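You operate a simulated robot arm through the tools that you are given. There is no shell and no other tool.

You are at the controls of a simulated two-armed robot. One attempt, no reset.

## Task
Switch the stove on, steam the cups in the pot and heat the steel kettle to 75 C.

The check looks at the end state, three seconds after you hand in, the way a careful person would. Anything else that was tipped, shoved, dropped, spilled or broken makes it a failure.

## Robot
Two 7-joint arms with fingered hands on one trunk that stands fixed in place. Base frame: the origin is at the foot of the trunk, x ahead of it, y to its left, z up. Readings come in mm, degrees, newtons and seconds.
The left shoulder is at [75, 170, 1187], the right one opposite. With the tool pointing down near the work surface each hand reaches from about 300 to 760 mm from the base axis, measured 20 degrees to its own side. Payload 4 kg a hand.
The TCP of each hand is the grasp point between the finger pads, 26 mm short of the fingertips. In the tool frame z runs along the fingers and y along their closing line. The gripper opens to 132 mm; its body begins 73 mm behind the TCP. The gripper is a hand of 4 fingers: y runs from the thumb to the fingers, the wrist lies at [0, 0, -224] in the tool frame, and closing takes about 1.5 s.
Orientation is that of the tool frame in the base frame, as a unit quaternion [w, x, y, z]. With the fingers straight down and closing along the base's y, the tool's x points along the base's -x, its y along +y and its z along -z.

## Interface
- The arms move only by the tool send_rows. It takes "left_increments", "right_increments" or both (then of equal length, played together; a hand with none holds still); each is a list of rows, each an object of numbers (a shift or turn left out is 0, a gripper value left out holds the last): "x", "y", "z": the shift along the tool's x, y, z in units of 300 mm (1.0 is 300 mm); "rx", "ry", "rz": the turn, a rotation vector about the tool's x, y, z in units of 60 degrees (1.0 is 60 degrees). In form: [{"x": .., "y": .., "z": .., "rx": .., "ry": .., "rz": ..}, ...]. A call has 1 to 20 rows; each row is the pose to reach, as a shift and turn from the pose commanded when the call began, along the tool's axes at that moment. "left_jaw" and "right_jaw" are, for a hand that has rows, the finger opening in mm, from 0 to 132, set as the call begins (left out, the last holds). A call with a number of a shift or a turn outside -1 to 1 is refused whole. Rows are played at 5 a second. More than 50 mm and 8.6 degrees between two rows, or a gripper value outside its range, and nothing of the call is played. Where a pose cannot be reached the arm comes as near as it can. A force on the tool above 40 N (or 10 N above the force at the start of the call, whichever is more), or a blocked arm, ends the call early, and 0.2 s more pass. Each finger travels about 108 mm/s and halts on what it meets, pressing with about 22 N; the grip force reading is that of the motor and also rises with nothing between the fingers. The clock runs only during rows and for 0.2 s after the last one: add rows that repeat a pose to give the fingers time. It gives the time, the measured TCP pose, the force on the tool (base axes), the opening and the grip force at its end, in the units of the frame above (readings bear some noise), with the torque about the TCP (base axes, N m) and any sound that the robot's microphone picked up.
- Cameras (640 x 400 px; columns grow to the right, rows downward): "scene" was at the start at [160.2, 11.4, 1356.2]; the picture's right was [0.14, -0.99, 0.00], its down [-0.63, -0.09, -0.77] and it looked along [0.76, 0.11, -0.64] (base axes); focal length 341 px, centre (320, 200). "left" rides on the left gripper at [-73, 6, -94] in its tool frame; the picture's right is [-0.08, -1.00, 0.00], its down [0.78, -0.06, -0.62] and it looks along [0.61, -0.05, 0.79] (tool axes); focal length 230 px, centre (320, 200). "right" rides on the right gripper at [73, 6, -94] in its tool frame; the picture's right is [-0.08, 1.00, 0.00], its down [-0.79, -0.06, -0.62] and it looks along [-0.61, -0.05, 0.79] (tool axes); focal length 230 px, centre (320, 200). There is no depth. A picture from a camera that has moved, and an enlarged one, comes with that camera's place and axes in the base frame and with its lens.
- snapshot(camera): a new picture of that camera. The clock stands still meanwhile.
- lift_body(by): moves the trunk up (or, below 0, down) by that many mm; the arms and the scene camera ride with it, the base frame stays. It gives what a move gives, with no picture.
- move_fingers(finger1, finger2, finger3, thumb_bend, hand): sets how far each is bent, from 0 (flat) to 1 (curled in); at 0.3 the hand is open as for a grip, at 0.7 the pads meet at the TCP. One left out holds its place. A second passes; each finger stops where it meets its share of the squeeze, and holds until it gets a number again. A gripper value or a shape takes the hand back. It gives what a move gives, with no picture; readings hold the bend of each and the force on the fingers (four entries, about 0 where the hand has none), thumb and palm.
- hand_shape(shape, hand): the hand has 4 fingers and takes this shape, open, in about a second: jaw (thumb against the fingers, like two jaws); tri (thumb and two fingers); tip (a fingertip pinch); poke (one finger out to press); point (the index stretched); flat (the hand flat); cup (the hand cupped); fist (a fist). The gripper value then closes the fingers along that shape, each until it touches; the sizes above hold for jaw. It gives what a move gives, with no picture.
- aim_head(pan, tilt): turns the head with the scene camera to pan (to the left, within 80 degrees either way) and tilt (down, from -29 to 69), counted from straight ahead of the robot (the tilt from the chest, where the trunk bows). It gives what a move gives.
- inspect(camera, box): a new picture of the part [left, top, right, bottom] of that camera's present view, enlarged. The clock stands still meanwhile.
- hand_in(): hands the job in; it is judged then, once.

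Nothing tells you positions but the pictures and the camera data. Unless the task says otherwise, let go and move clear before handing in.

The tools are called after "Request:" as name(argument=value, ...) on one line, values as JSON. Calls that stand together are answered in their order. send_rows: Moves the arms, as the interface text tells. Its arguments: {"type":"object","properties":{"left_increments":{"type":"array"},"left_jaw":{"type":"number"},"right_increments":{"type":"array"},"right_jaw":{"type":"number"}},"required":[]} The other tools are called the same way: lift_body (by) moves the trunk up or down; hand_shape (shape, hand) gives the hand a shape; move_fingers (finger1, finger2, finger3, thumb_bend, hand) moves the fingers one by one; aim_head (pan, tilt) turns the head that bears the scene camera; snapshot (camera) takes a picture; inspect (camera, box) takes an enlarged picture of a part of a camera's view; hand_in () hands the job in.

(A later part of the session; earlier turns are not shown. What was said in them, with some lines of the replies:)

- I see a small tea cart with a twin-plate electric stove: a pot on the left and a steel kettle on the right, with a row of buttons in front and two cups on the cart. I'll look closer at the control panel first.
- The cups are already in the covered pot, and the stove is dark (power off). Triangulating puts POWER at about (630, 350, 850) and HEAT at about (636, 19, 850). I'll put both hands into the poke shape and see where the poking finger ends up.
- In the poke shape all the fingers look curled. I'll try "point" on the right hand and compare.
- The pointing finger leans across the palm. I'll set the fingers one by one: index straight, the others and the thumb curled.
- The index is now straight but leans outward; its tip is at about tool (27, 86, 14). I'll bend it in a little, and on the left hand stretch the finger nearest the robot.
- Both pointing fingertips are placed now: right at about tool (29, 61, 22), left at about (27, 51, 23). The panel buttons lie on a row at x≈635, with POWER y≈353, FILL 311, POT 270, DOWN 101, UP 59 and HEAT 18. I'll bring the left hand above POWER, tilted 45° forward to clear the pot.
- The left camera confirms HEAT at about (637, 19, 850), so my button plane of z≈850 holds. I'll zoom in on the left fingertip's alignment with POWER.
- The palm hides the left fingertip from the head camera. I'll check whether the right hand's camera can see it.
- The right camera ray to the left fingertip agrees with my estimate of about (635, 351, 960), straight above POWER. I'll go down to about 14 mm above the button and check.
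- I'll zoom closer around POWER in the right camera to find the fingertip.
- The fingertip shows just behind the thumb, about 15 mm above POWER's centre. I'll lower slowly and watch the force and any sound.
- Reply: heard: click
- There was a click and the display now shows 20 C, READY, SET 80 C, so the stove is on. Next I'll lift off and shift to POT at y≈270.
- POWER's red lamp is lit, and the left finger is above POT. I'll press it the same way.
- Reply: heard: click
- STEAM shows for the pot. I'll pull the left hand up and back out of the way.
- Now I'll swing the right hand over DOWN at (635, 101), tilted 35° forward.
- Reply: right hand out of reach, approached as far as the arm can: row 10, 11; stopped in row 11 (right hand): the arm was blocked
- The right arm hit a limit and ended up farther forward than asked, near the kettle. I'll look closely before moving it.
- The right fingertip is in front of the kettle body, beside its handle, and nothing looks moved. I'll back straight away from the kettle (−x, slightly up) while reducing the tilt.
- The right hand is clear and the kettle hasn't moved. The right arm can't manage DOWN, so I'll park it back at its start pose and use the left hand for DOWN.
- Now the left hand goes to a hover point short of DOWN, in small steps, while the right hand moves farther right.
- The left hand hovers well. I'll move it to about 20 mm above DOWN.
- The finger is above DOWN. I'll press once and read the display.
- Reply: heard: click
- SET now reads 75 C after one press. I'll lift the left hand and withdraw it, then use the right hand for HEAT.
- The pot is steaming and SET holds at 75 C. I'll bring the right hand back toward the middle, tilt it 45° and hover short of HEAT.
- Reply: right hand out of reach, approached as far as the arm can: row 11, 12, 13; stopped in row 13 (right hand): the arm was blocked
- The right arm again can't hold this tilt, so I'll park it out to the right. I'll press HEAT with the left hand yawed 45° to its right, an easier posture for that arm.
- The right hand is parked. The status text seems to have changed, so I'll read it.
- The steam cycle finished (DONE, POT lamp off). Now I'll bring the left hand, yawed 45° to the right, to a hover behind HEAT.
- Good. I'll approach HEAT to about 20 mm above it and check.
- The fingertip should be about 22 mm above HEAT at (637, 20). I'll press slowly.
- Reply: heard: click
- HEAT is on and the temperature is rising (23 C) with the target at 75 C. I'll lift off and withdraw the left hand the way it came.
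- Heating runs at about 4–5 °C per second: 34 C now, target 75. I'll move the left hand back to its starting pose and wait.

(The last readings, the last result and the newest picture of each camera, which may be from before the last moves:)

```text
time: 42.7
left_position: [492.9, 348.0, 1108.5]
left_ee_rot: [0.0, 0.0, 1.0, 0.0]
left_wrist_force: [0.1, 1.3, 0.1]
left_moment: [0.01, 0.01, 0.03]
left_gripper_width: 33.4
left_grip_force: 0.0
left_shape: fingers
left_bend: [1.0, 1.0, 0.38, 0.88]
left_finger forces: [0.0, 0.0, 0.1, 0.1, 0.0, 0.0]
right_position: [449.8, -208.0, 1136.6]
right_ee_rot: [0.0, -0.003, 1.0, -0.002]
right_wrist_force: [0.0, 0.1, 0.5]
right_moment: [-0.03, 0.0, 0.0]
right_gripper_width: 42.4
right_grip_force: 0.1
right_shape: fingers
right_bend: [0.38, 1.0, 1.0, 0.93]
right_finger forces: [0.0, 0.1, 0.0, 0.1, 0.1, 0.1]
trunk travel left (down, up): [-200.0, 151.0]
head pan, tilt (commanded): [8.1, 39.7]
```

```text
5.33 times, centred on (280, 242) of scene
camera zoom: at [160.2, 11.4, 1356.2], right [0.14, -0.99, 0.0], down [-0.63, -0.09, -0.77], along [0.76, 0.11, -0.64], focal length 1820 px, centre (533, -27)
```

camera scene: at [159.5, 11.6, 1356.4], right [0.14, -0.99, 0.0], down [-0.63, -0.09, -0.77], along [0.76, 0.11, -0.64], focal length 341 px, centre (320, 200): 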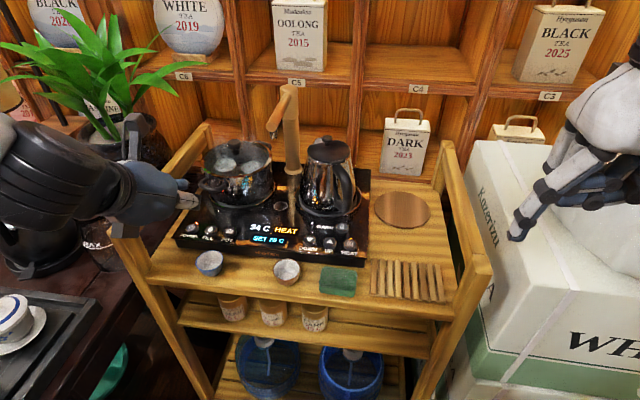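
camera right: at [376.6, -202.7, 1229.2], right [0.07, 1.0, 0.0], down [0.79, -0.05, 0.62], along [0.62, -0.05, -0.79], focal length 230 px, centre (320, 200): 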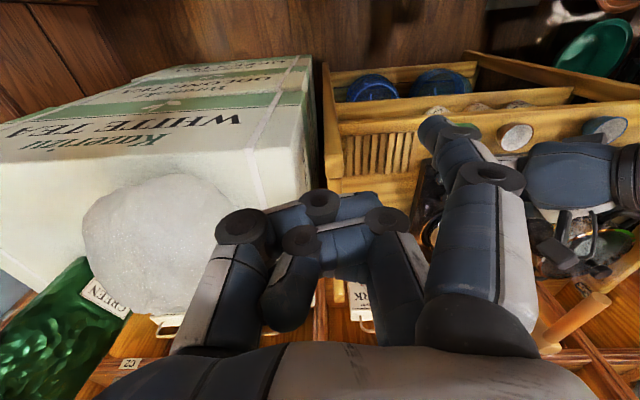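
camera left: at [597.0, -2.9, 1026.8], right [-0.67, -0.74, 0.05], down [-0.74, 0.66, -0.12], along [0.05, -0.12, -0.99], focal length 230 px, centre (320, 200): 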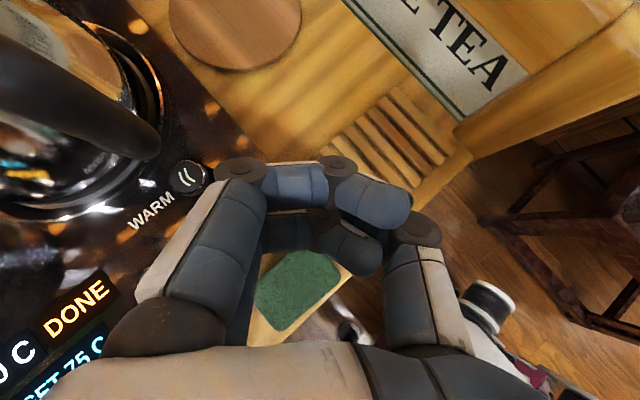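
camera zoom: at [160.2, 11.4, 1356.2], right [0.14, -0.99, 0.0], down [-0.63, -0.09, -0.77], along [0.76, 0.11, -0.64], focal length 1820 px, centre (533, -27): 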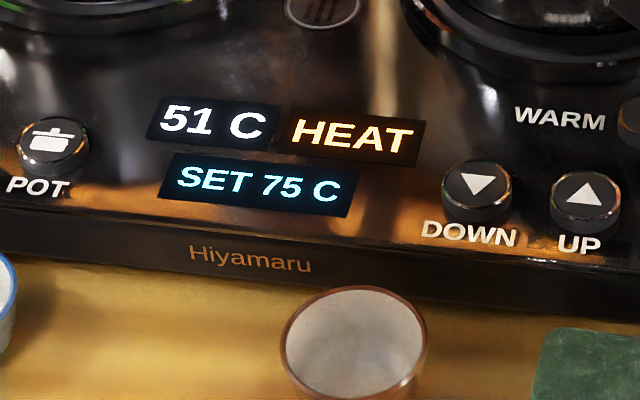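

It's at 51 C and climbing. I'll hold still and wait.

Request:
send_rows(left_increments=[{"x": 0}, {"x": 0}, {"x": 0}, {"x": 0}, {"x": 0}, {"x": 0}, {"x": 0}, {"x": 0}, {"x": 0}, {"x": 0}, {"x": 0}, {"x": 0}, {"x": 0}, {"x": 0}, {"x": 0}, {"x": 0}, {"x": 0}, {"x": 0}, {"x": 0}, {"x": 0}])

Request:
inspect(camera="scene", box=[220, 205, 340, 280])

```text
time: 46.9
left_position: [493.3, 348.5, 1107.4]
left_ee_rot: [0.0, 0.001, 1.0, 0.0]
left_wrist_force: [-0.5, 0.5, -1.3]
left_moment: [-0.02, -0.01, 0.01]
left_gripper_width: 33.3
left_grip_force: 0.2
left_shape: fingers
left_bend: [1.0, 1.0, 0.38, 0.88]
left_finger forces: [0.0, 0.0, 0.0, 0.0, 0.0, 0.0]
right_position: [449.7, -209.4, 1136.8]
right_ee_rot: [0.0, -0.003, 1.0, -0.003]
right_wrist_force: [0.1, -0.4, -0.2]
right_moment: [0.0, -0.03, 0.0]
right_gripper_width: 42.5
right_grip_force: 0.0
right_shape: fingers
right_bend: [0.38, 1.0, 1.0, 0.93]
right_finger forces: [0.0, 0.0, 0.0, 0.1, 0.1, 0.0]
trunk travel left (down, up): [-200.0, 151.0]
head pan, tilt (commanded): [8.1, 39.7]
```

```text
5.33 times, centred on (280, 242) of scene
camera zoom: at [160.2, 11.4, 1356.2], right [0.14, -0.99, 0.0], down [-0.63, -0.09, -0.77], along [0.76, 0.11, -0.64], focal length 1820 px, centre (533, -27)
```

zoom: 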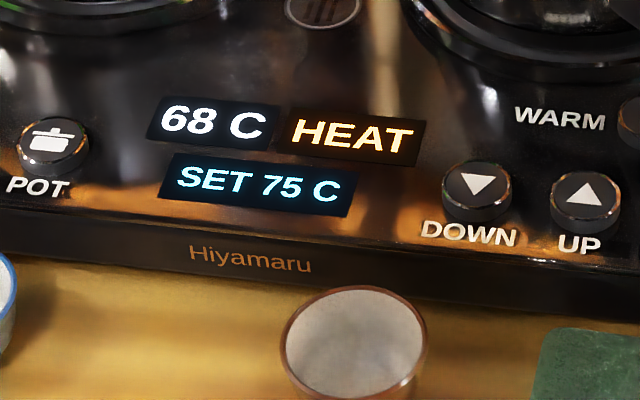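

It's at 68 C with 75 C close. I'll wait about two more seconds and look again.

Request:
send_rows(left_increments=[{"x": 0}, {"x": 0}, {"x": 0}, {"x": 0}, {"x": 0}, {"x": 0}, {"x": 0}, {"x": 0}, {"x": 0}, {"x": 0}])

Request:
inspect(camera="scene", box=[220, 205, 340, 280])

```text
time: 49.1
left_position: [493.4, 348.5, 1109.3]
left_ee_rot: [0.0, 0.001, 1.0, 0.001]
left_wrist_force: [0.6, -0.1, -0.7]
left_moment: [-0.02, 0.04, -0.02]
left_gripper_width: 33.3
left_grip_force: 0.1
left_shape: fingers
left_bend: [1.0, 1.0, 0.38, 0.88]
left_finger forces: [0.1, 0.1, 0.0, 0.0, 0.1, 0.0]
right_position: [450.2, -208.8, 1137.0]
right_ee_rot: [0.001, -0.003, 1.0, -0.003]
right_wrist_force: [0.3, -0.1, -0.2]
right_moment: [-0.02, 0.0, -0.02]
right_gripper_width: 42.4
right_grip_force: 0.1
right_shape: fingers
right_bend: [0.38, 1.0, 1.0, 0.93]
right_finger forces: [0.1, 0.0, 0.1, 0.1, 0.0, 0.1]
trunk travel left (down, up): [-200.0, 151.0]
head pan, tilt (commanded): [8.1, 39.7]
```

```text
5.33 times, centred on (280, 242) of scene
camera zoom: at [160.2, 11.4, 1356.2], right [0.14, -0.99, 0.0], down [-0.63, -0.09, -0.77], along [0.76, 0.11, -0.64], focal length 1820 px, centre (533, -27)
```

zoom: 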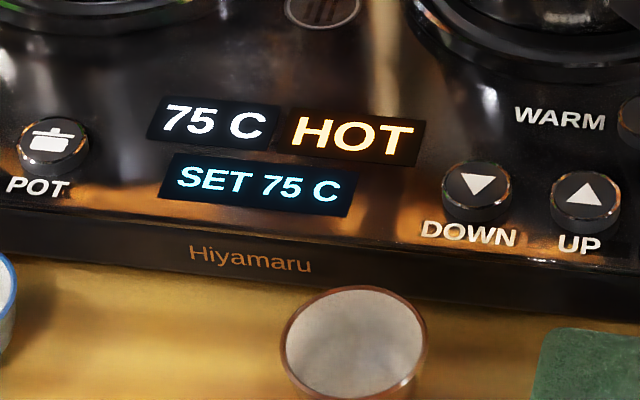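

The kettle is at 75 C and shows HOT. One last look over the scene (the clock stands still) before handing in.

Request:
snapshot(camera="scene")

Request:
inspect(camera="scene", box=[150, 80, 470, 300])

```text
taken
camera scene: at [160.2, 11.4, 1356.2], right [0.14, -0.99, 0.0], down [-0.63, -0.09, -0.77], along [0.76, 0.11, -0.64], focal length 341 px, centre (320, 200)
```

scene: 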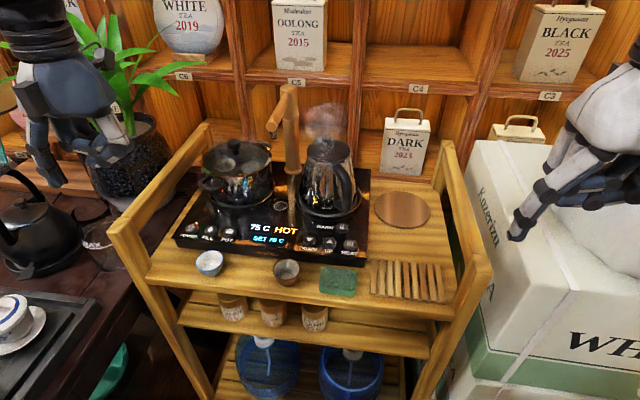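

```text
1.82 times, centred on (310, 190) of scene
camera zoom: at [160.2, 11.4, 1356.2], right [0.14, -0.99, 0.0], down [-0.63, -0.09, -0.77], along [0.76, 0.11, -0.64], focal length 621 px, centre (338, 218)
```

zoom: 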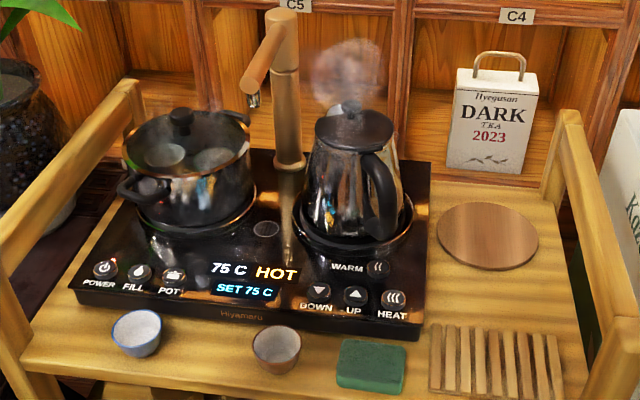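

The stove is on, the steam cycle has finished, and the kettle reads 75 C (HOT) with steam rising. Nothing on the cart has been disturbed and both hands are clear, so I'm handing in.

Request:
hand_in()

```text
The job is handed in.
```

The stove is on, the cups in the pot have been steamed, and the steel kettle is at 75 C; the job is handed in, but no result came back.

- **Stove:** I pressed POWER and its red lamp is lit.
- **Cups:** I pressed POT. The pot steamed and the display went from STEAM to DONE on its own.
- **Kettle:** one press of DOWN brought the set temperature from 80 C to 75 C, then I pressed HEAT. The display read 75 C and HOT just before I handed in.

The right arm reached its limit twice on the way to the buttons. The first time its fingertip ended up close to the kettle, but I backed it away and the kettle had not moved. In the final pictures nothing on the cart was tipped, spilled or shifted, and both hands were clear.
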